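You operate a simulated robot arm through the tools that you are given. There is no shell and no other tool. Be economical: measure what you need, move in short steps, check, and stop when the job is done.

You run a simulated two-armed robot. Do the job below in one go: nothing can be reset, and whatever is moved stays where it is left.

## Task
Band the blue box twice on MID, then switch the bander off.
Fine: one band on each half; slide it under the arch, no lifting.

Only the result counts: the job must be done as asked and must still hold three seconds after the hand-in. Knocking over, shifting, dropping, spilling or breaking anything else fails it.

## Robot
Two 7-joint arms with fingered hands on one trunk, on a base that drives. Base frame: it is fixed to the floor where the robot stands at the start and does not move with it; the origin is under the middle of the robot, x ahead of it, y to its left, z up; the surface under the hand at the start is at about z = 850. Lengths are in mm, angles in degrees, forces in N, time in s.
The left shoulder is at the start at [70, 169, 1318], the right one opposite. With the tool pointing down near the work surface each hand reaches from about 100 to 640 mm from the robot's upright axis, wherever it stands, measured 20 degrees to its own side. Places, roughly: bander knob [500, 200, 1100]; bander switch [500, 300, 1100]; blue lid (16x16x4 cm) [300, 200, 900]; green button [500, -1100, 1300]; plate under the bander arch [500, 200, 800]; power switch [500, -1000, 1300]; red button [500, -1200, 1300]; tape head [400, -1100, 1000]; width knob of the taping machine [200, -1000, 800]. Payload 3.4 kg a hand.
The TCP of each hand is the grasp point between the finger pads, 23 mm short of the fingertips. In the tool frame z runs along the fingers and y along their closing line. Largest opening 116 mm; the body of the gripper starts 65 mm behind the TCP. The gripper is a hand of 4 fingers: y runs from the thumb to the fingers, the wrist lies at [0, 0, -211] in the tool frame.
Orientation is that of the tool frame in the base frame, as a unit quaternion [x, y, z, w]. With the fingers straight down and closing along the base's y, the tool's x points along the base's -x, its y along +y and its z along -z.

## Interface
- The arms move only by the tool servo_tool. It takes "left_moves", "right_moves" or both (then of equal length, played together; a hand with none holds still); each is a list of rows, each a list of 6 numbers: the shift along the tool's x, y, z in mm, then the turn, a rotation vector about the tool's x, y, z in degrees. In form: [[x, y, z, ax, ay, az], ...]. A call has 1 to 12 rows; each row shifts and turns the commanded pose from where the row before left it, along the tool's axes as they then stand. Each row takes 0.2 s and may step no farther than 50 mm and 8.6 degrees from the row before; otherwise, the whole call is refused. Where a pose cannot be reached the arm comes as near as it can. A force on the tool above 40 N (or 10 N above the force at the start of the call, whichever is more), or a blocked arm, ends the call early, and 0.2 s more pass. In this call time passes only in rows, and 0.2 s behind the last. The reply holds the time, the measured pose of the TCP, the force on the tool along the base axes, the opening and the grip force, in the units named above and with some noise, with the torque about the TCP (base axes, N m) and any sound that the robot's microphone picked up.
- Cameras (640 x 400 px; columns grow to the right, rows downward): "scene" is now at [138.5, 23.8, 1516.9]; the picture's right is [0.22, -0.98, 0.00], its down [-0.70, -0.16, -0.70] and it looks along [0.68, 0.15, -0.72] (base axes); focal length 214 px, centre (320, 200). "left" rides on the left gripper at [-69, 1, -90] in its tool frame; the picture's right is [-0.01, -1.00, 0.00], its down [0.79, -0.01, -0.61] and it looks along [0.61, -0.01, 0.79] (tool axes); focal length 251 px, centre (320, 200). "right" rides on the right gripper at [68, 1, -90] in its tool frame; the picture's right is [-0.01, 1.00, 0.00], its down [-0.80, -0.01, -0.61] and it looks along [-0.61, 0.00, 0.80] (tool axes); focal length 251 px, centre (320, 200). There is no depth. A picture from a camera that has moved, and an enlarged one, comes with that camera's place and axes in the base frame and with its lens. The place of the scene camera against the robot may be out by one fixed shift of up to 25 mm in any direction.
- grab_frame(camera): a new picture of that camera. It takes no simulated time.
- raise_lower(by): slides the trunk up (or, below 0, down) by that many mm; the arms and the scene camera ride with it, the base frame stays. It gives what a move gives, with no picture.
- drive_base(legs): drives the robot by 1 to 6 legs, each [ahead, left, turn to the left] in mm, mm and degrees, along the robot's own axes; the way and the turn of a leg run together, so that a leg with both is an arc; at most 1500 mm and 180 degrees a leg. The arms and the cameras ride along, it lands a little off, and it stops where it bumps. It gives what a move gives.
- move_fingers(finger1, finger2, finger3, thumb_bend, hand): sets how far each is bent, from 0 (flat) to 1 (curled in); at 0.3 the hand is open as for a grip, at 0.7 the pads meet at the TCP. One left out holds its place. A second passes; each finger stops where it meets its share of the squeeze, and holds until it gets a number again. It is the only way to open and close the hand. It gives what a move gives, with no picture; readings hold the bend of each and the force on the fingers (four entries, about 0 where the hand has none), thumb and palm.
- pan_tilt(pan, tilt): turns the head with the scene camera to pan (to the left, within 86 degrees either way) and tilt (down, from -29 to 69), counted from straight ahead of the robot. It gives what a move gives.
- close_up(camera, box): a new picture of the part [left, top, right, bottom] of that camera's present view, enlarged. It takes no simulated time.
- close_job(): hands the job in; it is judged then, once.

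Work in short steps. Places have to be worked out from the pictures, the camera data and where the tool is seen: move nearer, look again, correct. Check each grasp and each placing, and mend what went wrong. You have 120 turns and 108 pictures in all, those below and enlarged ones among them. Open the grippers and draw the arms clear of the work before you hand the job in, unless the task says otherwise; then end with one line.

The tools are called after "Call:" by a JSON object that holds its "op" and its "data". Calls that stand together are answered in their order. servo_tool: Moves the arms, as the interface text tells. Its arguments: {"type":"object","properties":{"left_moves":{"type":"array","items":{"type":"array","items":{"type":"number"}}},"right_moves":{"type":"array","items":{"type":"array","items":{"type":"number"}}}},"required":[]} The other tools are called the same way: raise_lower (by) slides the trunk up or down; move_fingers (finger1, finger2, finger3, thumb_bend, hand) moves the fingers one by one; drive_base (legs) drives the base; pan_tilt (pan, tilt) turns the head that bears the scene camera; grab_frame (camera) takes a picture; close_up (camera, box) takes an enlarged picture of a part of a camera's view; close_job () hands the job in.

At the start:

```text
clock: 0.0
left_ee_pos: [443.4, 367.4, 1359.9]
left_tool_rot: [0.0, 1.0, 0.0, 0.0]
left_wrist_force: [-0.1, 0.1, 0.0]
left_torque: [0.03, 0.0, -0.01]
left_finger_gap: 116.0
left_finger_force: 0.0
left_shape: jaw
left_bend: [0.3, 0.3, 0.3, 0.3]
left_finger forces: [0.1, 0.0, 0.1, 0.0, 0.1, 0.1]
right_ee_pos: [406.6, -58.1, 1405.5]
right_tool_rot: [0.001, 1.0, 0.001, 0.0]
right_wrist_force: [-0.6, 0.2, 0.4]
right_torque: [-0.06, -0.01, 0.0]
right_finger_gap: 115.8
right_finger_force: 0.1
right_shape: jaw
right_bend: [0.3, 0.3, 0.3, 0.3]
right_finger forces: [0.0, 0.0, 0.0, 0.1, 0.1, 0.1]
trunk travel left (down, up): [-825.0, 115.0]
robot x, y, heading: [-1.8, 0.2, 0.1]
head pan, tilt: [12.6, 45.9]
```

scene: 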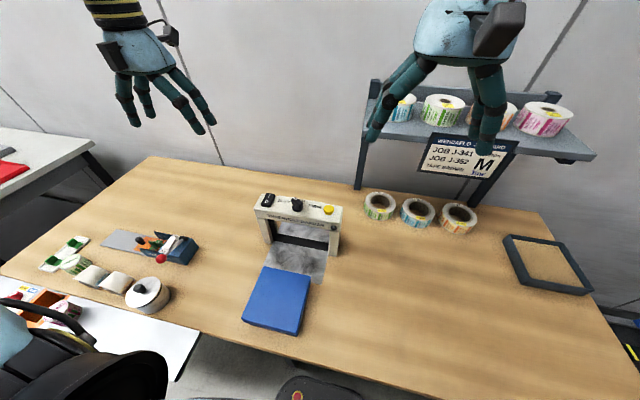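
right: 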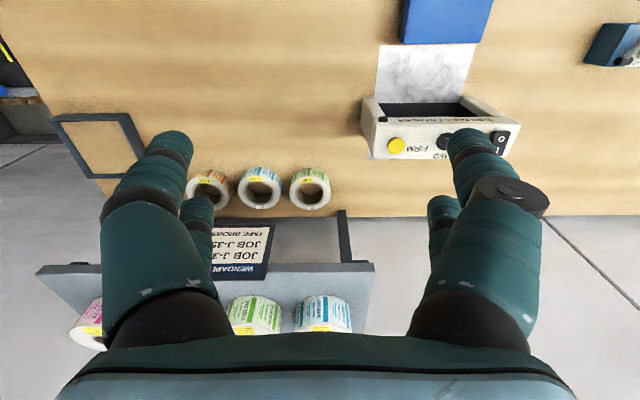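
left: 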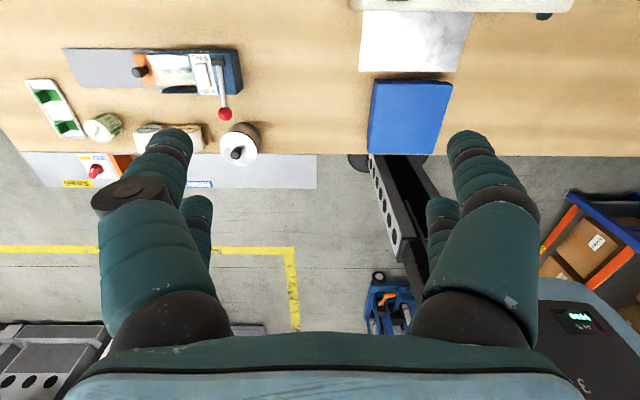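

The bander stands ahead with the blue box in front of it on the table. I take enlarged views of the bander's panel and the box.

Call:
{"op": "close_up", "data": {"camera": "scene", "box": [220, 170, 380, 270]}}

Call:
{"op": "close_up", "data": {"camera": "scene", "box": [220, 240, 380, 340]}}

Call:
{"op": "close_up", "data": {"camera": "right", "box": [340, 60, 540, 185]}}

```text
4.00 times, centred on (300, 220) of scene
camera zoom: at [138.5, 23.8, 1516.9], right [0.22, -0.98, 0.0], down [-0.7, -0.16, -0.7], along [0.68, 0.15, -0.72], focal length 858 px, centre (400, 120)
```

zoom: 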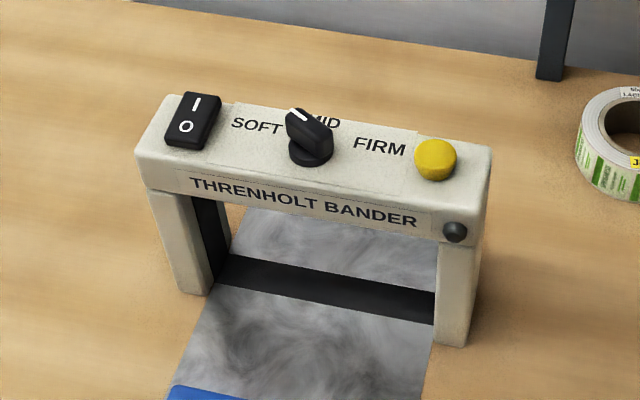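

```text
4.00 times, centred on (300, 290) of scene
camera zoom: at [138.5, 23.8, 1516.9], right [0.22, -0.98, 0.0], down [-0.7, -0.16, -0.7], along [0.68, 0.15, -0.72], focal length 858 px, centre (400, -160)
```

zoom: 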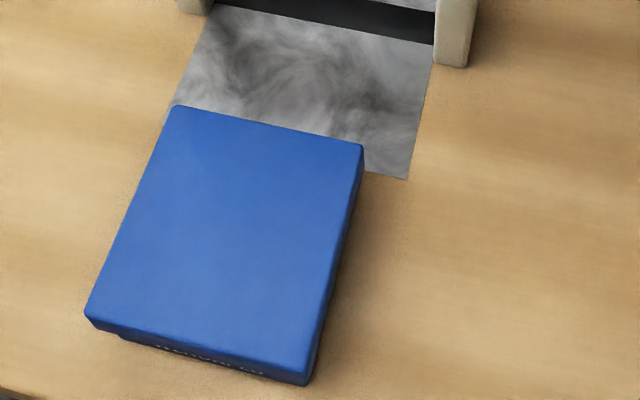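

```text
3.20 times, centred on (440, 122) of right
camera zoom: at [336.8, -56.5, 1495.0], right [0.01, 1.0, 0.0], down [0.8, -0.01, 0.61], along [0.61, -0.01, -0.8], focal length 805 px, centre (-64, 448)
```

zoom: 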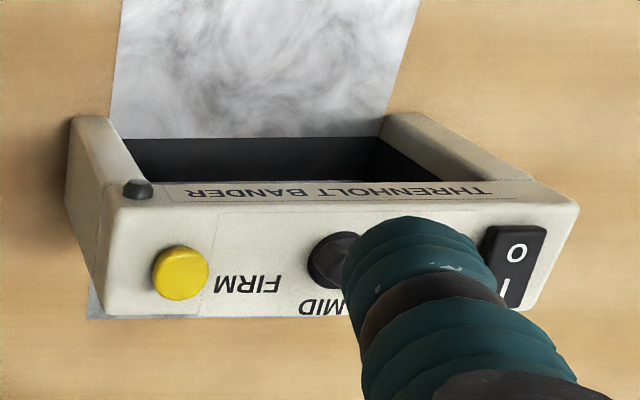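

The box (about 16 cm square) lies in front of the arch, and the yellow button, knob and rocker are on the arch top. I bring the right hand over so its camera looks at the panel from behind.

Call:
{"op": "servo_tool", "data": {"right_moves": [[20, 48, 0, 0, 0, 0], [20, 48, 0, 0, 0, 0], [20, 48, 0, 0, 0, 0], [20, 48, 0, 0, 0, 0], [20, 30, 0, 0, 0, 0]]}}

Call:
{"op": "grab_frame", "data": {"camera": "right"}}

```text
refused: row 1 steps farther than a row can; nothing moved
```

```text
101 pictures are left
camera right: at [336.8, -56.5, 1495.0], right [0.01, 1.0, 0.0], down [0.8, -0.01, 0.61], along [0.61, -0.01, -0.8], focal length 251 px, centre (320, 200)
```

right: 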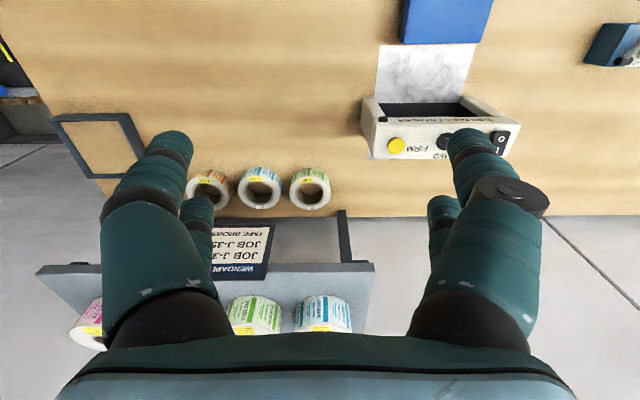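

The first row was over 50 mm, so I use shorter steps.

Call:
{"op": "servo_tool", "data": {"right_moves": [[15, 42, 0, 0, 0, 0], [15, 42, 0, 0, 0, 0], [15, 42, 0, 0, 0, 0], [15, 42, 0, 0, 0, 0], [15, 42, 0, 0, 0, 0]]}}

Call:
{"op": "grab_frame", "data": {"camera": "right"}}

Call:
{"op": "close_up", "data": {"camera": "right", "box": [220, 60, 420, 185]}}

```text
clock: 1.2
left_ee_pos: [440.1, 370.7, 1359.4]
left_tool_rot: [0.0, 1.0, -0.002, 0.001]
left_wrist_force: [-1.2, 0.0, -0.7]
left_torque: [0.01, 0.02, 0.0]
left_finger_gap: 116.0
left_finger_force: 0.1
left_shape: jaw
left_bend: [0.3, 0.3, 0.3, 0.3]
left_finger forces: [0.1, 0.1, 0.1, 0.0, 0.0, 0.0]
right_ee_pos: [336.4, 149.2, 1408.0]
right_tool_rot: [0.011, 1.0, 0.006, -0.004]
right_wrist_force: [0.4, 0.4, 0.0]
right_torque: [0.01, 0.03, 0.0]
right_finger_gap: 115.8
right_finger_force: 0.1
right_shape: jaw
right_bend: [0.3, 0.3, 0.3, 0.3]
right_finger forces: [0.0, 0.1, 0.0, 0.0, 0.0, 0.0]
trunk travel left (down, up): [-825.0, 115.0]
robot x, y, heading: [1.0, -0.2, -0.0]
head pan, tilt: [12.6, 45.9]
```

```text
100 pictures are left
camera right: at [268.1, 150.7, 1498.7], right [0.03, 1.0, 0.01], down [0.8, -0.03, 0.6], along [0.6, -0.01, -0.8], focal length 251 px, centre (320, 200)
```

right: 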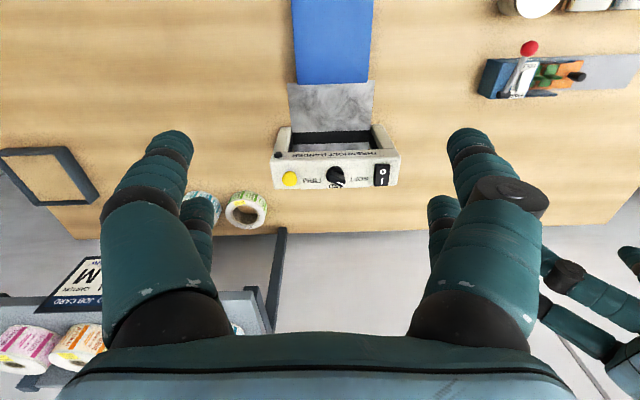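

```text
3.20 times, centred on (320, 122) of right
camera zoom: at [268.1, 150.7, 1498.7], right [0.03, 1.0, 0.01], down [0.8, -0.03, 0.6], along [0.6, -0.01, -0.8], focal length 805 px, centre (320, 448)
```

zoom: 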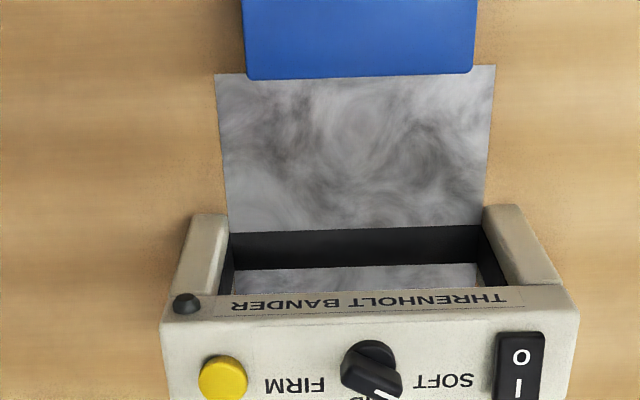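

Triangulating gives: table z≈840, box top ≈905 (x 237–395, y 104–257), arch front x≈508, band line x≈545, panel z≈1050, and the arch opening centred at y≈180. I go closer with the right camera to read the knob and rocker.

Call:
{"op": "servo_tool", "data": {"right_moves": [[-15, 5, 40, 0, 0, 0], [-15, 5, 40, 0, 0, 0], [-15, 5, 40, 0, 0, 0], [0, 5, 30, 0, 0, 0]]}}

Call:
{"op": "grab_frame", "data": {"camera": "right"}}

Call:
{"op": "close_up", "data": {"camera": "right", "box": [220, 100, 420, 225]}}

```text
clock: 2.2
left_ee_pos: [442.9, 367.7, 1359.3]
left_tool_rot: [0.0, 1.0, 0.0, 0.0]
left_wrist_force: [0.4, 0.6, 0.6]
left_torque: [-0.01, 0.02, -0.01]
left_finger_gap: 116.0
left_finger_force: 0.0
left_shape: jaw
left_bend: [0.3, 0.3, 0.3, 0.3]
left_finger forces: [0.1, 0.0, 0.1, 0.1, 0.0, 0.1]
right_ee_pos: [375.8, 171.3, 1254.0]
right_tool_rot: [0.0, 1.0, 0.001, 0.0]
right_wrist_force: [-0.9, 0.0, 1.0]
right_torque: [-0.01, -0.03, 0.03]
right_finger_gap: 116.1
right_finger_force: 0.1
right_shape: jaw
right_bend: [0.3, 0.3, 0.3, 0.3]
right_finger forces: [0.1, 0.0, 0.0, 0.1, 0.1, 0.0]
trunk travel left (down, up): [-825.0, 115.0]
robot x, y, heading: [1.8, 2.8, 0.1]
head pan, tilt: [12.6, 45.9]
```

```text
98 pictures are left
camera right: at [305.7, 172.1, 1344.3], right [0.01, 1.0, 0.0], down [0.8, -0.01, 0.61], along [0.61, -0.01, -0.8], focal length 251 px, centre (320, 200)
```

right: 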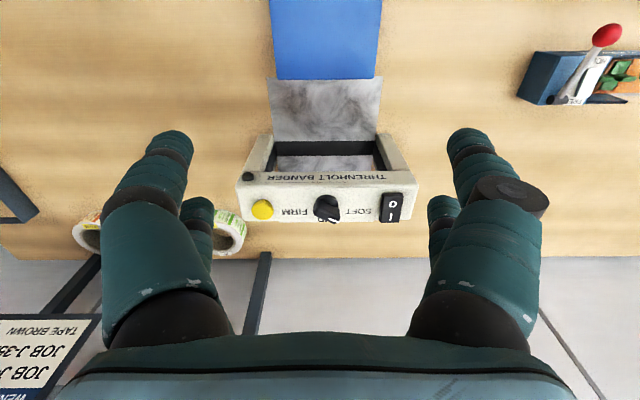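

```text
3.20 times, centred on (320, 162) of right
camera zoom: at [305.7, 172.1, 1344.3], right [0.01, 1.0, 0.0], down [0.8, -0.01, 0.61], along [0.61, -0.01, -0.8], focal length 805 px, centre (320, 320)
```

zoom: 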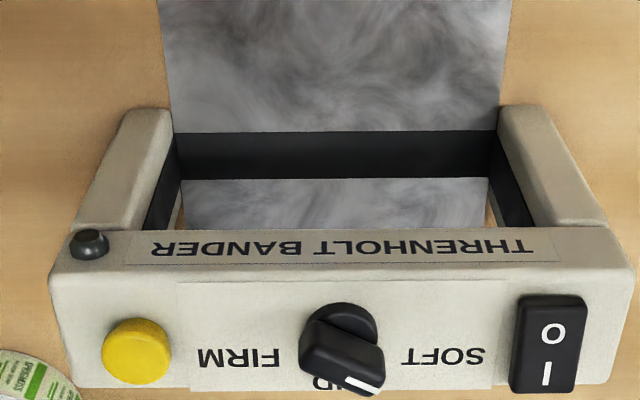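

The pointer seems to lie between SOFT and MID; I move the camera nearly overhead to judge it without parallax.

Call:
{"op": "servo_tool", "data": {"right_moves": [[-45, 0, 0, 0, 0, 0], [-45, 0, 0, 0, 0, 0], [-45, 0, 0, 0, 0, 0]]}}

Call:
{"op": "close_up", "data": {"camera": "right", "box": [220, 0, 420, 125]}}

```text
clock: 3.0
left_ee_pos: [444.1, 367.1, 1359.4]
left_tool_rot: [0.0, 1.0, 0.0, 0.0]
left_wrist_force: [0.4, 0.2, 0.2]
left_torque: [-0.01, 0.0, 0.02]
left_finger_gap: 115.9
left_finger_force: 0.0
left_shape: jaw
left_bend: [0.3, 0.3, 0.3, 0.3]
left_finger forces: [0.0, 0.1, 0.1, 0.1, 0.0, 0.0]
right_ee_pos: [465.1, 148.0, 1238.5]
right_tool_rot: [0.0, 1.0, 0.001, 0.001]
right_wrist_force: [0.5, -0.8, 0.5]
right_torque: [-0.01, 0.01, 0.0]
right_finger_gap: 116.0
right_finger_force: 0.2
right_shape: jaw
right_bend: [0.3, 0.3, 0.3, 0.3]
right_finger forces: [0.0, 0.1, 0.0, 0.0, 0.1, 0.0]
right hand out of reach, approached as far as the arm can: row 2, 3
trunk travel left (down, up): [-825.0, 115.0]
robot x, y, heading: [4.0, 1.2, 0.4]
head pan, tilt: [12.6, 45.9]
```

```text
3.20 times, centred on (320, 62) of right
camera zoom: at [396.5, 149.4, 1329.7], right [0.01, 1.0, 0.0], down [0.79, -0.01, 0.61], along [0.61, 0.0, -0.79], focal length 805 px, centre (320, 640)
```

zoom: 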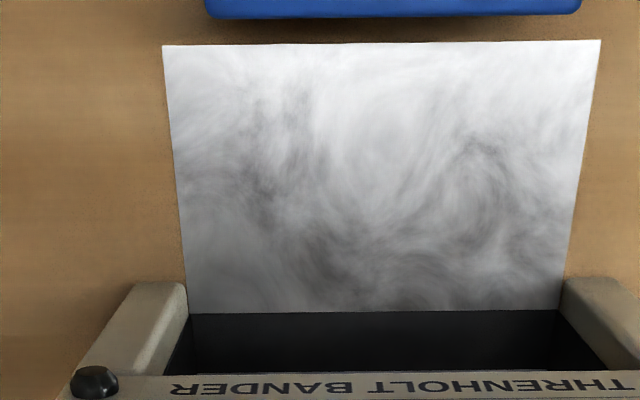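

The right arm reaches its limit there, so the left arm (whose shoulder is in line with the bander) will do the work. I retire the right hand to its side and bring the left hand over the panel, tilted 38° so its camera looks straight down.

Call:
{"op": "servo_tool", "data": {"right_moves": [[20, -42, -20, 0, 0, 0], [20, -42, -20, 0, 0, 0], [20, -42, -20, 0, 0, 0], [20, -42, -20, 0, 0, 0], [20, -42, -20, 0, 0, 0], [0, -40, 0, 0, 0, 0], [0, 0, 0, 0, 0, 0], [0, 0, 0, 0, 0, 0], [0, 0, 0, 0, 0, 0], [0, 0, 0, 0, 0, 0], [0, 0, 0, 0, 0, 0]], "left_moves": [[0, 0, 0, 0, -7.6, 0], [0, 0, 0, 0, -7.6, 0], [0, 0, 0, 0, -7.6, 0], [0, 0, 0, 0, -7.6, 0], [0, 0, 0, 0, -7.6, 0], [3.7, -29.5, 31, 0, 0, 0], [3.7, -29.5, 31, 0, 0, 0], [3.7, -29.5, 31, 0, 0, 0], [3.7, -29.5, 31, 0, 0, 0], [3.7, -29.5, 31, 0, 0, 0], [3.7, -29.5, 31, 0, 0, 0]]}}

Call:
{"op": "grab_frame", "data": {"camera": "left"}}

Call:
{"op": "grab_frame", "data": {"camera": "scene"}}

```text
refused: row 1 steps farther than a row can; nothing moved
```

```text
95 pictures are left
camera left: at [510.8, 367.8, 1448.5], right [0.01, -1.0, 0.0], down [-0.79, -0.01, 0.61], along [-0.61, -0.01, -0.79], focal length 251 px, centre (320, 200)
```

left: 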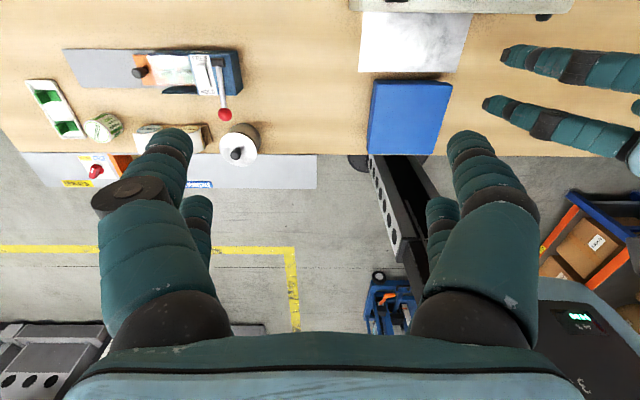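

```text
94 pictures are left
camera scene: at [140.4, 23.0, 1516.7], right [0.22, -0.98, 0.0], down [-0.7, -0.16, -0.69], along [0.68, 0.15, -0.72], focal length 214 px, centre (320, 200)
```

scene: 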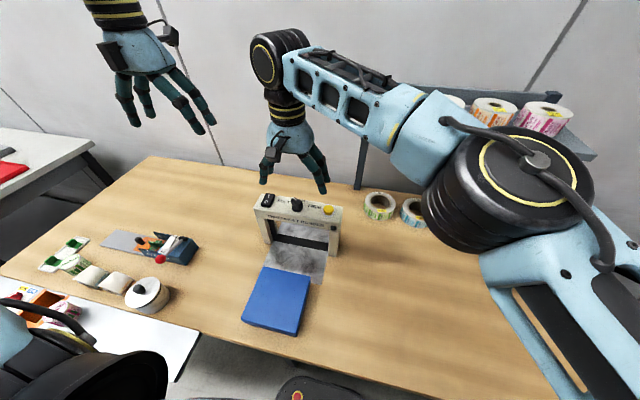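

The row was a hair over 50 mm; I retry with slightly smaller right-hand steps.

Call:
{"op": "servo_tool", "data": {"right_moves": [[15, -42, -10, 0, 0, 0], [15, -42, -10, 0, 0, 0], [15, -42, -10, 0, 0, 0], [15, -42, -10, 0, 0, 0], [15, -42, -10, 0, 0, 0], [0, -40, 0, 0, 0, 0], [0, 0, 0, 0, 0, 0], [0, 0, 0, 0, 0, 0], [0, 0, 0, 0, 0, 0], [0, 0, 0, 0, 0, 0], [0, 0, 0, 0, 0, 0]], "left_moves": [[0, 0, 0, 0, -7.6, 0], [0, 0, 0, 0, -7.6, 0], [0, 0, 0, 0, -7.6, 0], [0, 0, 0, 0, -7.6, 0], [0, 0, 0, 0, -7.6, 0], [3.7, -29.5, 31, 0, 0, 0], [3.7, -29.5, 31, 0, 0, 0], [3.7, -29.5, 31, 0, 0, 0], [3.7, -29.5, 31, 0, 0, 0], [3.7, -29.5, 31, 0, 0, 0], [3.7, -29.5, 31, 0, 0, 0]]}}

```text
clock: 5.4
left_ee_pos: [539.3, 185.6, 1201.3]
left_tool_rot: [0.0, 0.946, 0.0, 0.325]
left_wrist_force: [-0.2, -0.2, -0.4]
left_torque: [0.03, 0.02, 0.01]
left_finger_gap: 115.6
left_finger_force: 0.1
left_shape: jaw
left_bend: [0.3, 0.3, 0.3, 0.3]
left_finger forces: [0.1, 0.1, 0.0, 0.0, 0.0, 0.1]
right_ee_pos: [393.1, -101.7, 1292.1]
right_tool_rot: [0.0, 1.0, 0.001, -0.001]
right_wrist_force: [0.2, -0.6, -0.3]
right_torque: [0.03, 0.01, -0.02]
right_finger_gap: 116.0
right_finger_force: 0.1
right_shape: jaw
right_bend: [0.3, 0.3, 0.3, 0.3]
right_finger forces: [0.0, 0.0, 0.0, 0.0, 0.1, 0.1]
trunk travel left (down, up): [-825.0, 115.0]
robot x, y, heading: [1.3, -0.1, -0.0]
head pan, tilt: [12.6, 45.9]
```

The left hand is over the panel; I look straight down.

Call:
{"op": "grab_frame", "data": {"camera": "left"}}

Call:
{"op": "close_up", "data": {"camera": "left", "box": [220, 130, 420, 255]}}

```text
93 pictures are left
camera left: at [536.1, 187.1, 1314.0], right [0.01, -1.0, 0.01], down [-1.0, -0.01, -0.01], along [0.01, -0.01, -1.0], focal length 251 px, centre (320, 200)
```

left: 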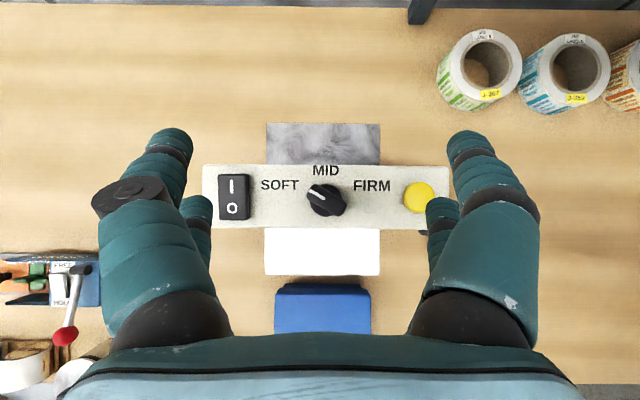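

```text
3.20 times, centred on (320, 192) of left
camera zoom: at [536.1, 187.1, 1314.0], right [0.01, -1.0, 0.01], down [-1.0, -0.01, -0.01], along [0.01, -0.01, -1.0], focal length 805 px, centre (320, 224)
```

zoom: 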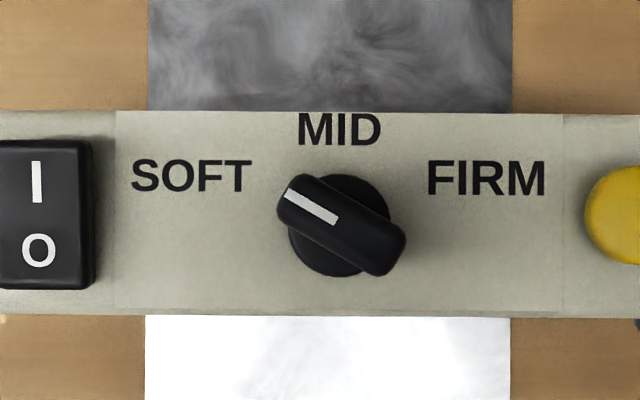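

The overhead view is clear: the knob points to SOFT, and needs about 60° clockwise to MID; knob ≈(538,177), rocker I≈(556,276), O≈(529,276), button ≈(540,85). I look at the hand's fingers and the rocker's tilt before choosing how to press.

Call:
{"op": "close_up", "data": {"camera": "scene", "box": [200, 80, 400, 205]}}

Call:
{"op": "close_up", "data": {"camera": "left", "box": [200, 160, 280, 210]}}

```text
3.20 times, centred on (300, 142) of scene
camera zoom: at [141.1, 22.2, 1516.6], right [0.22, -0.98, 0.0], down [-0.7, -0.16, -0.69], along [0.68, 0.15, -0.72], focal length 686 px, centre (384, 384)
```

zoom: 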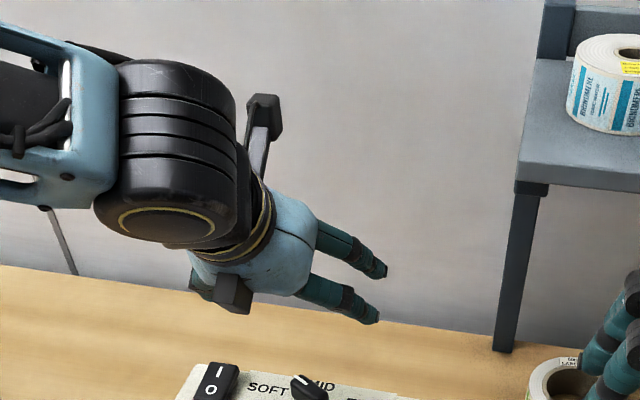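

```text
8.00 times, centred on (240, 185) of left
camera zoom: at [536.1, 187.1, 1314.0], right [0.01, -1.0, 0.01], down [-1.0, -0.01, -0.01], along [0.01, -0.01, -1.0], focal length 2012 px, centre (960, 320)
```

zoom: 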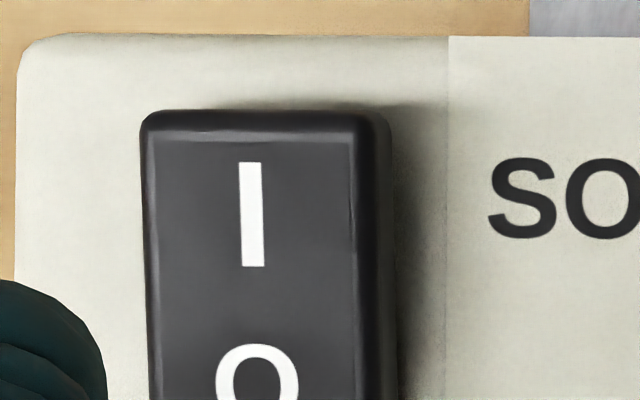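

The rocker's I end stands proud (so it is off). I test a one-finger pose in the air: middle finger at 0.7, the others curled.

Call:
{"op": "move_fingers", "data": {"hand": "left", "finger1": 1, "finger2": 0.7, "finger3": 1, "thumb_bend": 0.3}}

Call:
{"op": "grab_frame", "data": {"camera": "left"}}

Call:
{"op": "close_up", "data": {"camera": "scene", "box": [200, 80, 400, 205]}}

```text
clock: 6.4
left_ee_pos: [536.7, 188.1, 1202.2]
left_tool_rot: [-0.001, 0.945, 0.0, 0.326]
left_wrist_force: [0.5, 0.2, -0.6]
left_torque: [-0.01, 0.01, 0.03]
left_finger_gap: 50.0
left_finger_force: 0.1
left_shape: fingers
left_bend: [1.0, 0.69, 1.0, 0.3]
left_finger forces: [0.0, 0.1, 0.0, 0.0, 0.1, 0.0]
right_ee_pos: [390.5, -100.6, 1292.2]
right_tool_rot: [0.001, 1.0, 0.0, 0.0]
right_wrist_force: [0.0, -0.8, 0.1]
right_torque: [-0.04, -0.01, 0.01]
right_finger_gap: 115.9
right_finger_force: 0.0
right_shape: jaw
right_bend: [0.3, 0.3, 0.3, 0.3]
right_finger forces: [0.0, 0.1, 0.0, 0.0, 0.0, 0.1]
trunk travel left (down, up): [-825.0, 115.0]
robot x, y, heading: [-2.8, 1.0, 0.0]
head pan, tilt: [12.6, 45.9]
```

```text
89 pictures are left
camera left: at [533.7, 189.0, 1315.5], right [0.01, -1.0, 0.01], down [-1.0, -0.01, -0.01], along [0.01, -0.01, -1.0], focal length 251 px, centre (320, 200)
```

left: 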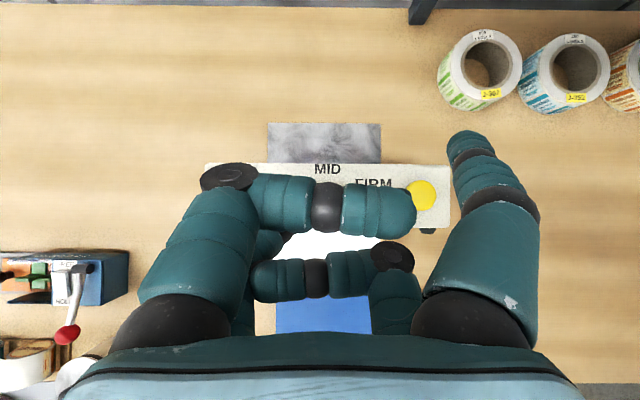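

```text
3.20 times, centred on (300, 142) of scene
camera zoom: at [138.3, 23.7, 1516.9], right [0.22, -0.98, 0.0], down [-0.7, -0.16, -0.7], along [0.68, 0.15, -0.72], focal length 686 px, centre (384, 384)
```

zoom: 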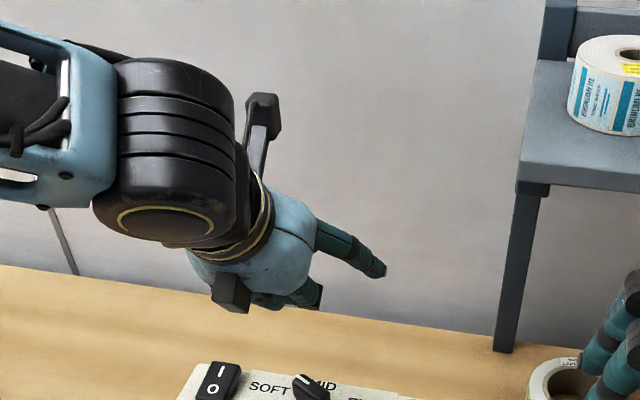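

The layout is clear: two digits on each side, with the thumb at the front on the −y side. For the knob I open to a jaw, stand the tool upright over it and yaw 60° anticlockwise so the pads close across the pointer bar.

Call:
{"op": "move_fingers", "data": {"hand": "left", "finger1": 0.3, "finger2": 0.3, "finger3": 0.3, "thumb_bend": 0.3}}

Call:
{"op": "servo_tool", "data": {"left_moves": [[0, 0, 0, 0, 7.6, 0], [0, 0, 0, 0, 7.6, 0], [0, 0, 0, 0, 7.6, 0], [0, 0, 0, 0, 7.6, 0], [0, -8, 0, 0, 7.6, 0], [0, 0, 10, 0, 0, -8.55], [0, 0, 10, 0, 0, -8.55], [0, 0, 10, 0, 0, -8.55], [0, 0, 0, 0, 0, -8.55], [0, 0, 0, 0, 0, -8.55], [0, 0, 0, 0, 0, -8.55], [0, 0, 0, 0, 0, -8.55]]}}

Call:
{"op": "grab_frame", "data": {"camera": "left"}}

Call:
{"op": "close_up", "data": {"camera": "scene", "box": [200, 80, 400, 205]}}

```text
clock: 7.4
left_ee_pos: [538.6, 188.2, 1202.6]
left_tool_rot: [0.0, 0.945, 0.0, 0.326]
left_wrist_force: [-0.8, 0.5, -0.7]
left_torque: [0.02, 0.0, 0.01]
left_finger_gap: 116.8
left_finger_force: 0.1
left_shape: fingers
left_bend: [0.3, 0.3, 0.3, 0.3]
left_finger forces: [0.0, 0.0, 0.1, 0.1, 0.0, 0.0]
right_ee_pos: [390.8, -101.6, 1292.4]
right_tool_rot: [0.001, 1.0, 0.0, 0.0]
right_wrist_force: [-0.4, 0.5, -1.4]
right_torque: [0.0, -0.02, -0.03]
right_finger_gap: 115.7
right_finger_force: 0.0
right_shape: jaw
right_bend: [0.3, 0.3, 0.3, 0.3]
right_finger forces: [0.0, 0.0, 0.0, 0.0, 0.0, 0.0]
trunk travel left (down, up): [-825.0, 115.0]
robot x, y, heading: [-1.1, 0.8, 0.1]
head pan, tilt: [12.6, 45.9]
```

```text
clock: 10.0
left_ee_pos: [550.2, 273.6, 1175.1]
left_tool_rot: [-0.496, 0.869, -0.004, -0.004]
left_wrist_force: [-0.4, -0.3, 0.2]
left_torque: [0.02, 0.03, 0.03]
left_finger_gap: 117.2
left_finger_force: 0.1
left_shape: fingers
left_bend: [0.3, 0.3, 0.3, 0.3]
left_finger forces: [0.0, 0.0, 0.0, 0.1, 0.1, 0.0]
left hand out of reach, approached as far as the arm can: row 10, 11, 12
right_ee_pos: [390.6, -98.7, 1292.6]
right_tool_rot: [0.001, 1.0, 0.0, 0.0]
right_wrist_force: [0.0, 0.3, -0.2]
right_torque: [-0.01, 0.0, -0.02]
right_finger_gap: 116.0
right_finger_force: 0.1
right_shape: jaw
right_bend: [0.3, 0.3, 0.3, 0.3]
right_finger forces: [0.0, 0.0, 0.0, 0.0, 0.1, 0.1]
trunk travel left (down, up): [-825.0, 115.0]
robot x, y, heading: [-3.6, -2.5, 0.1]
head pan, tilt: [12.6, 45.9]
```

```text
87 pictures are left
camera left: at [582.7, 334.2, 1264.3], right [0.87, -0.5, 0.0], down [-0.4, -0.68, 0.61], along [-0.31, -0.53, -0.79], focal length 251 px, centre (320, 200)
```

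left: 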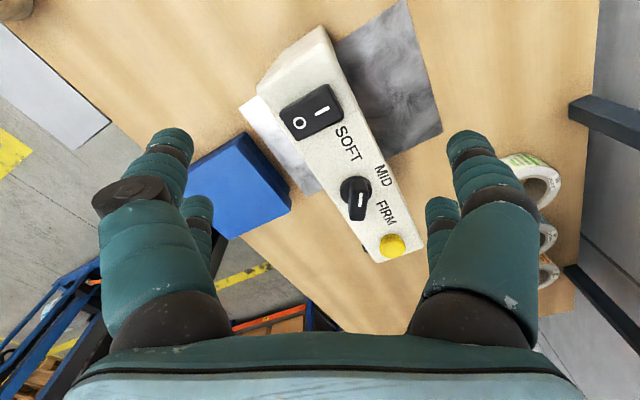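

```text
3.20 times, centred on (300, 142) of scene
camera zoom: at [138.2, 25.0, 1516.9], right [0.22, -0.98, 0.0], down [-0.7, -0.16, -0.7], along [0.68, 0.15, -0.72], focal length 686 px, centre (384, 384)
```

zoom: 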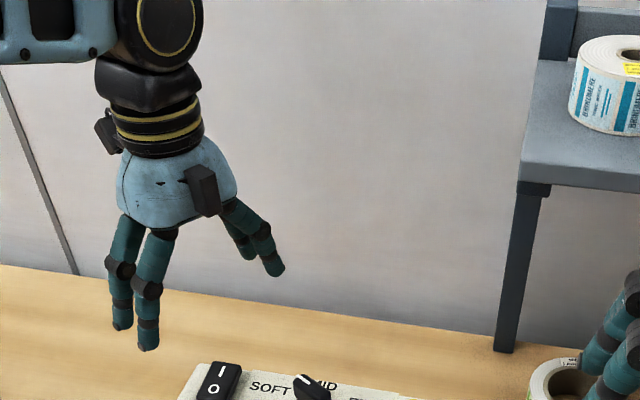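

Yaw 60° is out of reach here, but it isn't needed: the two-by-two jaw closing along y centred on the knob will swing the bar round to point at MID by itself. I yaw back to 0.

Call:
{"op": "servo_tool", "data": {"left_moves": [[0, 0, 0, 0, 0, 8.55], [0, 0, 0, 0, 0, 8.55], [0, 0, 0, 0, 0, 8.55], [0, 0, 0, 0, 0, 8.55], [0, 0, 0, 0, 0, 8.55], [0, 0, 0, 0, 0, 8.55], [0, 0, 0, 0, 0, 8.55]]}}

Call:
{"op": "grab_frame", "data": {"camera": "left"}}

```text
clock: 11.6
left_ee_pos: [552.2, 272.5, 1174.7]
left_tool_rot: [0.001, 1.0, -0.001, 0.0]
left_wrist_force: [-0.5, -0.5, 0.2]
left_torque: [0.0, 0.02, 0.0]
left_finger_gap: 116.6
left_finger_force: 0.1
left_shape: fingers
left_bend: [0.3, 0.3, 0.3, 0.3]
left_finger forces: [0.0, 0.0, 0.1, 0.0, 0.1, 0.1]
right_ee_pos: [391.9, -100.0, 1293.3]
right_tool_rot: [0.001, 1.0, 0.0, 0.0]
right_wrist_force: [-0.2, -0.3, -0.1]
right_torque: [-0.03, -0.03, -0.01]
right_finger_gap: 116.0
right_finger_force: 0.1
right_shape: jaw
right_bend: [0.3, 0.3, 0.3, 0.3]
right_finger forces: [0.0, 0.0, 0.0, 0.0, 0.1, 0.0]
trunk travel left (down, up): [-825.0, 115.0]
robot x, y, heading: [-1.3, 1.9, -0.2]
head pan, tilt: [12.6, 45.9]
```

```text
85 pictures are left
camera left: at [618.4, 273.6, 1264.2], right [0.01, -1.0, 0.0], down [-0.79, -0.01, 0.61], along [-0.61, 0.0, -0.79], focal length 251 px, centre (320, 200)
```

left: 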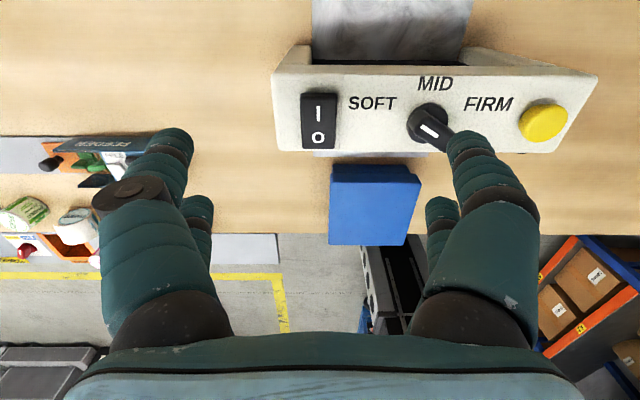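

The view refines the panel to z≈1039 with MID straight ahead of the knob at (539,177). I shift over the knob and look.

Call:
{"op": "servo_tool", "data": {"left_moves": [[6, -48, 10, 0, 0, 0], [7, -47.5, 10, 0, 0, 0]]}}

Call:
{"op": "grab_frame", "data": {"camera": "left"}}

```text
clock: 12.2
left_ee_pos: [536.9, 177.0, 1154.2]
left_tool_rot: [-0.001, 1.0, -0.001, 0.0]
left_wrist_force: [-0.3, -0.1, -0.1]
left_torque: [0.06, 0.01, -0.03]
left_finger_gap: 116.9
left_finger_force: 0.0
left_shape: fingers
left_bend: [0.3, 0.3, 0.3, 0.3]
left_finger forces: [0.0, 0.0, 0.0, 0.0, 0.1, 0.0]
left hand out of reach, approached as far as the arm can: row 2
right_ee_pos: [392.7, -102.6, 1292.5]
right_tool_rot: [0.001, 1.0, 0.001, -0.001]
right_wrist_force: [0.9, -0.6, 1.0]
right_torque: [0.01, 0.02, -0.03]
right_finger_gap: 115.9
right_finger_force: 0.1
right_shape: jaw
right_bend: [0.3, 0.3, 0.3, 0.3]
right_finger forces: [0.1, 0.1, 0.0, 0.0, 0.1, 0.0]
trunk travel left (down, up): [-825.0, 115.0]
robot x, y, heading: [-2.4, -3.3, -0.1]
head pan, tilt: [12.6, 45.9]
```

```text
84 pictures are left
camera left: at [603.3, 177.3, 1244.0], right [0.01, -1.0, 0.0], down [-0.8, -0.01, 0.61], along [-0.61, -0.01, -0.8], focal length 251 px, centre (320, 200)
```

left: 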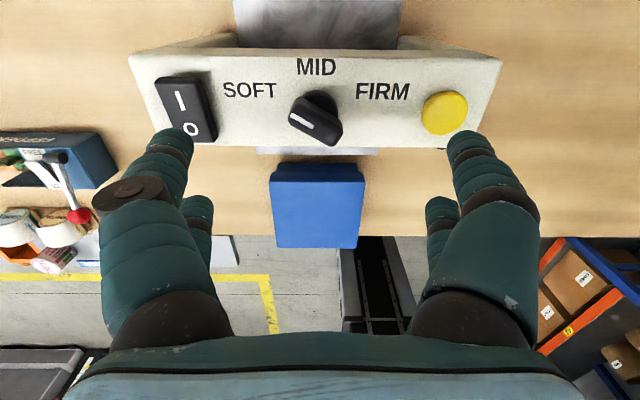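

The fingers spread ±58 mm would come close to the button and rocker, so I half-close the jaw first, then check.

Call:
{"op": "move_fingers", "data": {"hand": "left", "finger1": 0.48, "finger2": 0.48, "finger3": 0.48, "thumb_bend": 0.48}}

Call:
{"op": "servo_tool", "data": {"left_moves": [[0, 0, 25, 0, 0, 0], [0, 0, 20, 0, 0, 0]]}}

Call:
{"op": "grab_frame", "data": {"camera": "left"}}

Call:
{"op": "close_up", "data": {"camera": "scene", "box": [220, 130, 380, 230]}}

```text
clock: 13.2
left_ee_pos: [536.6, 178.0, 1154.5]
left_tool_rot: [0.0, 1.0, -0.001, 0.001]
left_wrist_force: [0.1, 0.6, -0.1]
left_torque: [0.0, 0.03, 0.01]
left_finger_gap: 64.6
left_finger_force: 0.0
left_shape: fingers
left_bend: [0.48, 0.48, 0.48, 0.48]
left_finger forces: [0.1, 0.0, 0.0, 0.2, 0.0, 0.0]
right_ee_pos: [390.6, -100.1, 1292.2]
right_tool_rot: [0.001, 1.0, 0.0, 0.0]
right_wrist_force: [-0.9, -1.1, 0.7]
right_torque: [0.0, -0.01, 0.03]
right_finger_gap: 115.8
right_finger_force: 0.1
right_shape: jaw
right_bend: [0.3, 0.3, 0.3, 0.3]
right_finger forces: [0.0, 0.1, 0.0, 0.1, 0.0, 0.0]
trunk travel left (down, up): [-825.0, 115.0]
robot x, y, heading: [-1.6, -4.0, 0.1]
head pan, tilt: [12.6, 45.9]
```

```text
clock: 13.8
left_ee_pos: [528.3, 183.4, 1111.5]
left_tool_rot: [0.0, 1.0, -0.001, 0.001]
left_wrist_force: [0.1, 0.1, 0.4]
left_torque: [0.02, 0.01, 0.05]
left_finger_gap: 64.7
left_finger_force: 0.0
left_shape: fingers
left_bend: [0.48, 0.48, 0.48, 0.48]
left_finger forces: [0.0, 0.0, 0.0, 0.1, 0.0, 0.0]
left hand out of reach, approached as far as the arm can: row 1, 2
right_ee_pos: [391.1, -100.8, 1292.6]
right_tool_rot: [0.001, 1.0, 0.0, -0.002]
right_wrist_force: [0.5, 0.1, -0.2]
right_torque: [0.0, 0.01, 0.0]
right_finger_gap: 116.0
right_finger_force: 0.1
right_shape: jaw
right_bend: [0.3, 0.3, 0.3, 0.3]
right_finger forces: [0.0, 0.0, 0.1, 0.0, 0.0, 0.1]
trunk travel left (down, up): [-825.0, 115.0]
robot x, y, heading: [1.5, -0.8, 0.1]
head pan, tilt: [12.6, 45.9]
```

```text
83 pictures are left
camera left: at [595.4, 184.3, 1199.7], right [0.01, -1.0, 0.0], down [-0.8, -0.01, 0.61], along [-0.61, -0.01, -0.8], focal length 251 px, centre (320, 200)
```

left: 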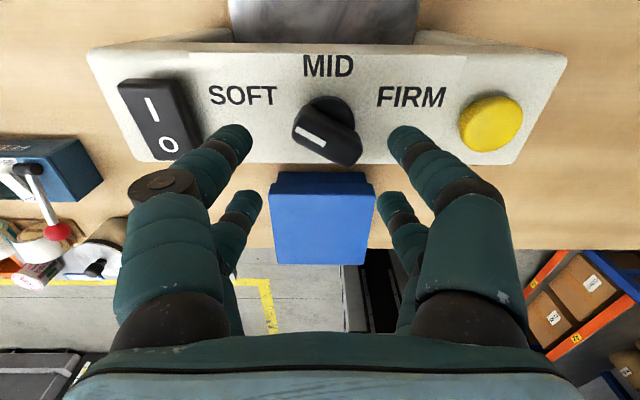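

```text
4.00 times, centred on (300, 180) of scene
camera zoom: at [138.8, 23.8, 1516.8], right [0.22, -0.98, 0.0], down [-0.7, -0.16, -0.7], along [0.68, 0.15, -0.72], focal length 858 px, centre (400, 280)
```

zoom: 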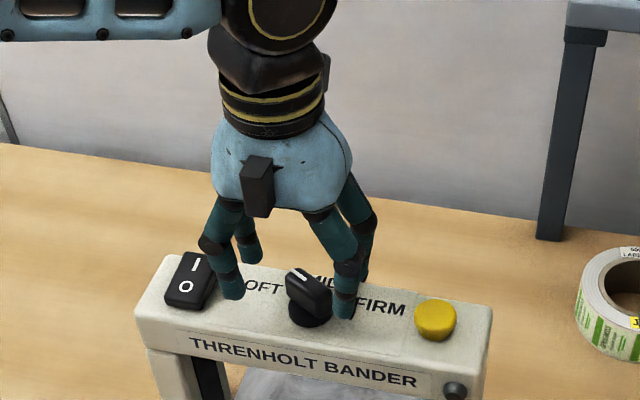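

Tool-down reach at shoulder height falls short (x 528). Reach is stated larger when the hand is lower relative to the shoulder, so I raise the trunk by 105 mm (arms ride up, clear of everything).

Call:
{"op": "raise_lower", "data": {"by": 105}}

Call:
{"op": "servo_tool", "data": {"left_moves": [[-5, -3, 35, 0, 0, 0], [-5, -3, 35, 0, 0, 0], [0, 0, 30, 0, 0, 0]]}}

```text
clock: 15.2
left_ee_pos: [529.1, 182.4, 1215.9]
left_tool_rot: [0.0, 1.0, 0.0, 0.001]
left_wrist_force: [0.3, -0.7, -0.2]
left_torque: [-0.03, -0.02, -0.02]
left_finger_gap: 64.8
left_finger_force: 0.1
left_shape: fingers
left_bend: [0.48, 0.48, 0.48, 0.48]
left_finger forces: [0.1, 0.0, 0.1, 0.0, 0.0, 0.0]
right_ee_pos: [390.5, -101.7, 1396.3]
right_tool_rot: [0.001, 1.0, 0.0, 0.0]
right_wrist_force: [1.4, 0.8, -0.7]
right_torque: [0.01, 0.0, 0.01]
right_finger_gap: 115.8
right_finger_force: 0.1
right_shape: jaw
right_bend: [0.3, 0.3, 0.3, 0.3]
right_finger forces: [0.1, 0.0, 0.1, 0.1, 0.0, 0.0]
trunk travel left (down, up): [-930.0, 10.0]
robot x, y, heading: [1.7, -1.2, 0.1]
head pan, tilt: [12.6, 45.9]
```

```text
clock: 16.0
left_ee_pos: [504.9, 204.9, 1136.4]
left_tool_rot: [-0.001, 1.0, -0.001, 0.001]
left_wrist_force: [1.4, 0.6, 0.0]
left_torque: [0.01, -0.01, 0.0]
left_finger_gap: 64.8
left_finger_force: 0.1
left_shape: fingers
left_bend: [0.48, 0.48, 0.48, 0.48]
left_finger forces: [0.0, 0.0, 0.0, 0.0, 0.0, 0.0]
left hand out of reach, approached as far as the arm can: row 1, 2, 3
right_ee_pos: [391.7, -100.4, 1397.6]
right_tool_rot: [0.001, 1.0, 0.0, 0.0]
right_wrist_force: [0.2, -0.5, 0.3]
right_torque: [0.0, -0.02, 0.0]
right_finger_gap: 115.9
right_finger_force: 0.1
right_shape: jaw
right_bend: [0.3, 0.3, 0.3, 0.3]
right_finger forces: [0.0, 0.0, 0.0, 0.0, 0.0, 0.0]
trunk travel left (down, up): [-930.0, 10.0]
robot x, y, heading: [1.3, -1.8, -0.2]
head pan, tilt: [12.6, 45.9]
```

Raising made it worse, so I lift the hand and return the trunk to its start height; a ~20° tilt will give the reach instead.

Call:
{"op": "servo_tool", "data": {"left_moves": [[0, 0, -40, 0, 0, 0], [0, 0, -40, 0, 0, 0], [0, 0, -40, 0, 0, 0], [0, 0, 0, 0, -7, 0], [0, 0, 0, 0, -7, 0], [0, 0, 0, 0, -6, 0]]}}

Call:
{"op": "raise_lower", "data": {"by": -105}}

```text
clock: 17.4
left_ee_pos: [503.9, 203.5, 1257.1]
left_tool_rot: [-0.001, 0.985, -0.001, 0.175]
left_wrist_force: [0.8, -0.3, -0.7]
left_torque: [-0.02, -0.01, -0.01]
left_finger_gap: 64.7
left_finger_force: 0.0
left_shape: fingers
left_bend: [0.48, 0.48, 0.48, 0.48]
left_finger forces: [0.1, 0.1, 0.1, 0.0, 0.0, 0.0]
right_ee_pos: [390.3, -100.8, 1396.7]
right_tool_rot: [0.0, 1.0, 0.001, 0.0]
right_wrist_force: [0.2, 0.7, -0.5]
right_torque: [0.01, 0.02, -0.01]
right_finger_gap: 115.8
right_finger_force: 0.1
right_shape: jaw
right_bend: [0.3, 0.3, 0.3, 0.3]
right_finger forces: [0.1, 0.1, 0.0, 0.0, 0.0, 0.1]
trunk travel left (down, up): [-930.0, 10.0]
robot x, y, heading: [-0.9, -0.0, -0.2]
head pan, tilt: [12.6, 45.9]
```

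```text
clock: 18.7
left_ee_pos: [503.1, 204.7, 1151.5]
left_tool_rot: [-0.001, 0.985, -0.001, 0.175]
left_wrist_force: [0.6, 1.0, -0.8]
left_torque: [0.04, 0.02, 0.02]
left_finger_gap: 64.7
left_finger_force: 0.1
left_shape: fingers
left_bend: [0.48, 0.48, 0.48, 0.48]
left_finger forces: [0.0, 0.0, 0.1, 0.0, 0.0, 0.0]
right_ee_pos: [390.8, -100.5, 1291.4]
right_tool_rot: [0.0, 1.0, 0.0, 0.0]
right_wrist_force: [-0.4, 0.5, -0.3]
right_torque: [-0.01, 0.01, 0.01]
right_finger_gap: 116.0
right_finger_force: 0.0
right_shape: jaw
right_bend: [0.3, 0.3, 0.3, 0.3]
right_finger forces: [0.0, 0.0, 0.0, 0.0, 0.1, 0.0]
trunk travel left (down, up): [-825.0, 115.0]
robot x, y, heading: [1.6, 0.5, 0.1]
head pan, tilt: [12.6, 45.9]
```

Now I move above the knob with the 20° tilt, tips still about 40 mm above it.

Call:
{"op": "servo_tool", "data": {"left_moves": [[-9, -13.5, 27.7, 0, 0, 0], [-9, -13.5, 27.7, 0, 0, 0]]}}

Call:
{"op": "grab_frame", "data": {"camera": "left"}}

Call:
{"op": "close_up", "data": {"camera": "scene", "box": [220, 130, 380, 230]}}

```text
clock: 19.3
left_ee_pos: [544.1, 177.2, 1106.1]
left_tool_rot: [0.0, 0.985, -0.001, 0.174]
left_wrist_force: [-0.4, 0.4, -0.1]
left_torque: [0.01, 0.01, 0.03]
left_finger_gap: 64.8
left_finger_force: 0.1
left_shape: fingers
left_bend: [0.48, 0.48, 0.48, 0.48]
left_finger forces: [0.1, 0.1, 0.1, 0.0, 0.0, 0.0]
right_ee_pos: [394.4, -100.2, 1292.3]
right_tool_rot: [0.0, 1.0, -0.001, -0.002]
right_wrist_force: [0.0, 0.2, -0.4]
right_torque: [-0.02, 0.0, 0.01]
right_finger_gap: 116.0
right_finger_force: 0.1
right_shape: jaw
right_bend: [0.3, 0.3, 0.3, 0.3]
right_finger forces: [0.1, 0.1, 0.0, 0.0, 0.0, 0.0]
trunk travel left (down, up): [-825.0, 115.0]
robot x, y, heading: [-0.2, 0.7, 0.2]
head pan, tilt: [12.6, 45.9]
```

```text
81 pictures are left
camera left: at [575.4, 178.8, 1212.4], right [0.01, -1.0, 0.0], down [-0.95, -0.01, 0.3], along [-0.3, -0.01, -0.95], focal length 251 px, centre (320, 200)
```

left: 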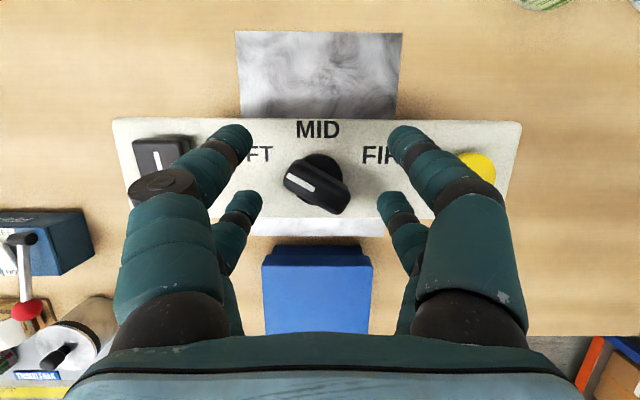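

```text
4.00 times, centred on (300, 180) of scene
camera zoom: at [141.3, 23.7, 1516.6], right [0.22, -0.98, 0.0], down [-0.7, -0.16, -0.69], along [0.68, 0.15, -0.72], focal length 858 px, centre (400, 280)
```

zoom: 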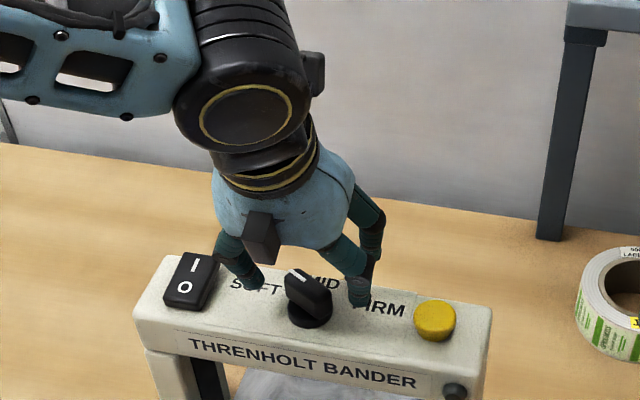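

Lateral alignment is good and the bar top is at about z 1068. I descend to TCP ≈(536,177,1072), watching the force.

Call:
{"op": "servo_tool", "data": {"left_moves": [[5, 0, 10, 0, 0, 0], [5, 0, 10, 0, 0, 0], [6, 0, 10, 0, 0, 0]]}}

Call:
{"op": "grab_frame", "data": {"camera": "left"}}

Call:
{"op": "close_up", "data": {"camera": "scene", "box": [240, 150, 360, 225]}}

```text
clock: 20.2
left_ee_pos: [539.5, 175.1, 1080.8]
left_tool_rot: [0.0, 0.983, -0.003, 0.185]
left_wrist_force: [-6.1, 0.8, 19.8]
left_torque: [0.28, 0.47, 0.08]
left_finger_gap: 64.6
left_finger_force: 10.1
left_shape: fingers
left_bend: [0.48, 0.49, 0.49, 0.48]
left_finger forces: [0.0, 12.5, 6.5, 0.0, 0.1, 0.1]
right_ee_pos: [387.5, -102.4, 1293.5]
right_tool_rot: [0.0, 1.0, 0.001, 0.001]
right_wrist_force: [1.0, -0.1, 1.0]
right_torque: [0.0, 0.03, -0.03]
right_finger_gap: 116.1
right_finger_force: 0.0
right_shape: jaw
right_bend: [0.3, 0.3, 0.3, 0.3]
right_finger forces: [0.0, 0.1, 0.0, 0.1, 0.0, 0.0]
trunk travel left (down, up): [-825.0, 115.0]
robot x, y, heading: [-1.1, -0.6, -0.1]
head pan, tilt: [12.6, 45.9]
stopped in row 3 (left hand): the force on the tool passed its limit at 43 N (the readings are from after the stop); the commanded pose is now the measured one
```

```text
79 pictures are left
camera left: at [568.0, 176.8, 1187.5], right [0.01, -1.0, 0.01], down [-0.96, -0.01, 0.28], along [-0.28, -0.01, -0.96], focal length 251 px, centre (320, 200)
```

left: 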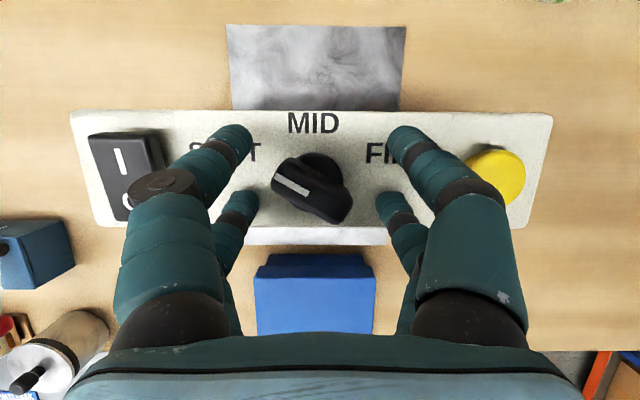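

```text
5.33 times, centred on (300, 188) of scene
camera zoom: at [134.0, 22.7, 1517.4], right [0.22, -0.98, 0.0], down [-0.7, -0.16, -0.7], along [0.68, 0.15, -0.72], focal length 1144 px, centre (427, 267)
```

zoom: 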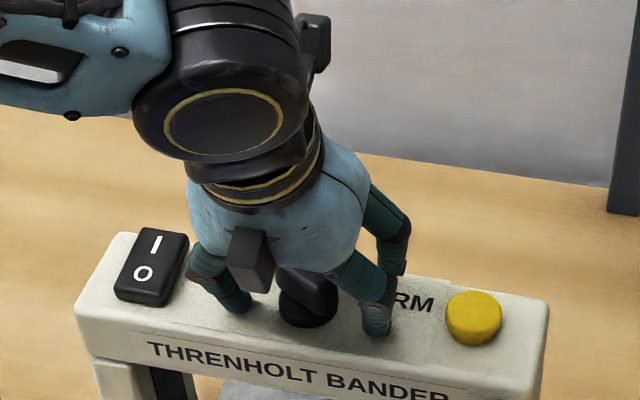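

The rear fingertips touched the panel (z≈1051). I back off 4 mm and centre the jaw on the knob (−8 mm in x, +3 mm in y), then close part way.

Call:
{"op": "servo_tool", "data": {"left_moves": [[6, 3, -6.6, 0, 0, 0], [0, 0, 0, 0, 0, 0]]}}

Call:
{"op": "move_fingers", "data": {"hand": "left", "finger1": 0.57, "finger2": 0.57, "finger3": 0.57, "thumb_bend": 0.57}}

Call:
{"op": "close_up", "data": {"camera": "left", "box": [220, 90, 420, 215]}}

```text
clock: 20.8
left_ee_pos: [532.4, 179.0, 1077.9]
left_tool_rot: [-0.001, 0.983, -0.002, 0.182]
left_wrist_force: [2.1, -0.5, 8.5]
left_torque: [0.31, -0.01, -0.1]
left_finger_gap: 64.9
left_finger_force: 4.4
left_shape: fingers
left_bend: [0.48, 0.49, 0.48, 0.48]
left_finger forces: [0.0, 8.5, 0.3, 0.1, 0.1, 0.0]
right_ee_pos: [390.0, -101.5, 1291.6]
right_tool_rot: [0.001, 1.0, 0.001, -0.001]
right_wrist_force: [-0.2, 0.0, -0.5]
right_torque: [-0.01, 0.01, 0.03]
right_finger_gap: 115.9
right_finger_force: 0.0
right_shape: jaw
right_bend: [0.3, 0.3, 0.3, 0.3]
right_finger forces: [0.1, 0.0, 0.1, 0.0, 0.0, 0.1]
trunk travel left (down, up): [-825.0, 115.0]
robot x, y, heading: [-0.3, 0.4, 0.2]
head pan, tilt: [12.6, 45.9]
```

```text
clock: 21.8
left_ee_pos: [531.3, 180.3, 1080.1]
left_tool_rot: [0.0, 0.983, -0.003, 0.182]
left_wrist_force: [0.3, 1.3, 8.8]
left_torque: [0.23, 0.11, 0.0]
left_finger_gap: 40.9
left_finger_force: 4.2
left_shape: fingers
left_bend: [0.56, 0.52, 0.54, 0.56]
left_finger forces: [0.1, 6.7, 2.9, 0.0, 0.0, 0.0]
right_ee_pos: [390.9, -100.8, 1293.7]
right_tool_rot: [0.002, 1.0, 0.001, 0.0]
right_wrist_force: [0.3, 0.2, 0.2]
right_torque: [0.01, -0.01, -0.02]
right_finger_gap: 115.8
right_finger_force: 0.0
right_shape: jaw
right_bend: [0.3, 0.3, 0.3, 0.3]
right_finger forces: [0.0, 0.0, 0.1, 0.0, 0.0, 0.1]
trunk travel left (down, up): [-825.0, 115.0]
robot x, y, heading: [-2.7, 2.4, 0.2]
head pan, tilt: [12.6, 45.9]
```

```text
3.20 times, centred on (320, 152) of left
camera zoom: at [561.4, 180.4, 1187.9], right [0.01, -1.0, 0.01], down [-0.96, -0.01, 0.28], along [-0.28, -0.01, -0.96], focal length 805 px, centre (320, 352)
```

zoom: 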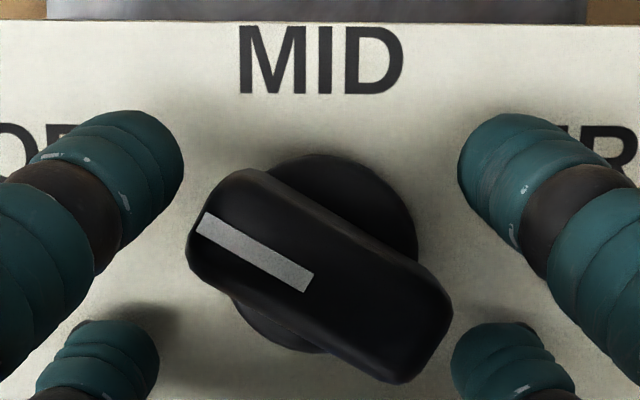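

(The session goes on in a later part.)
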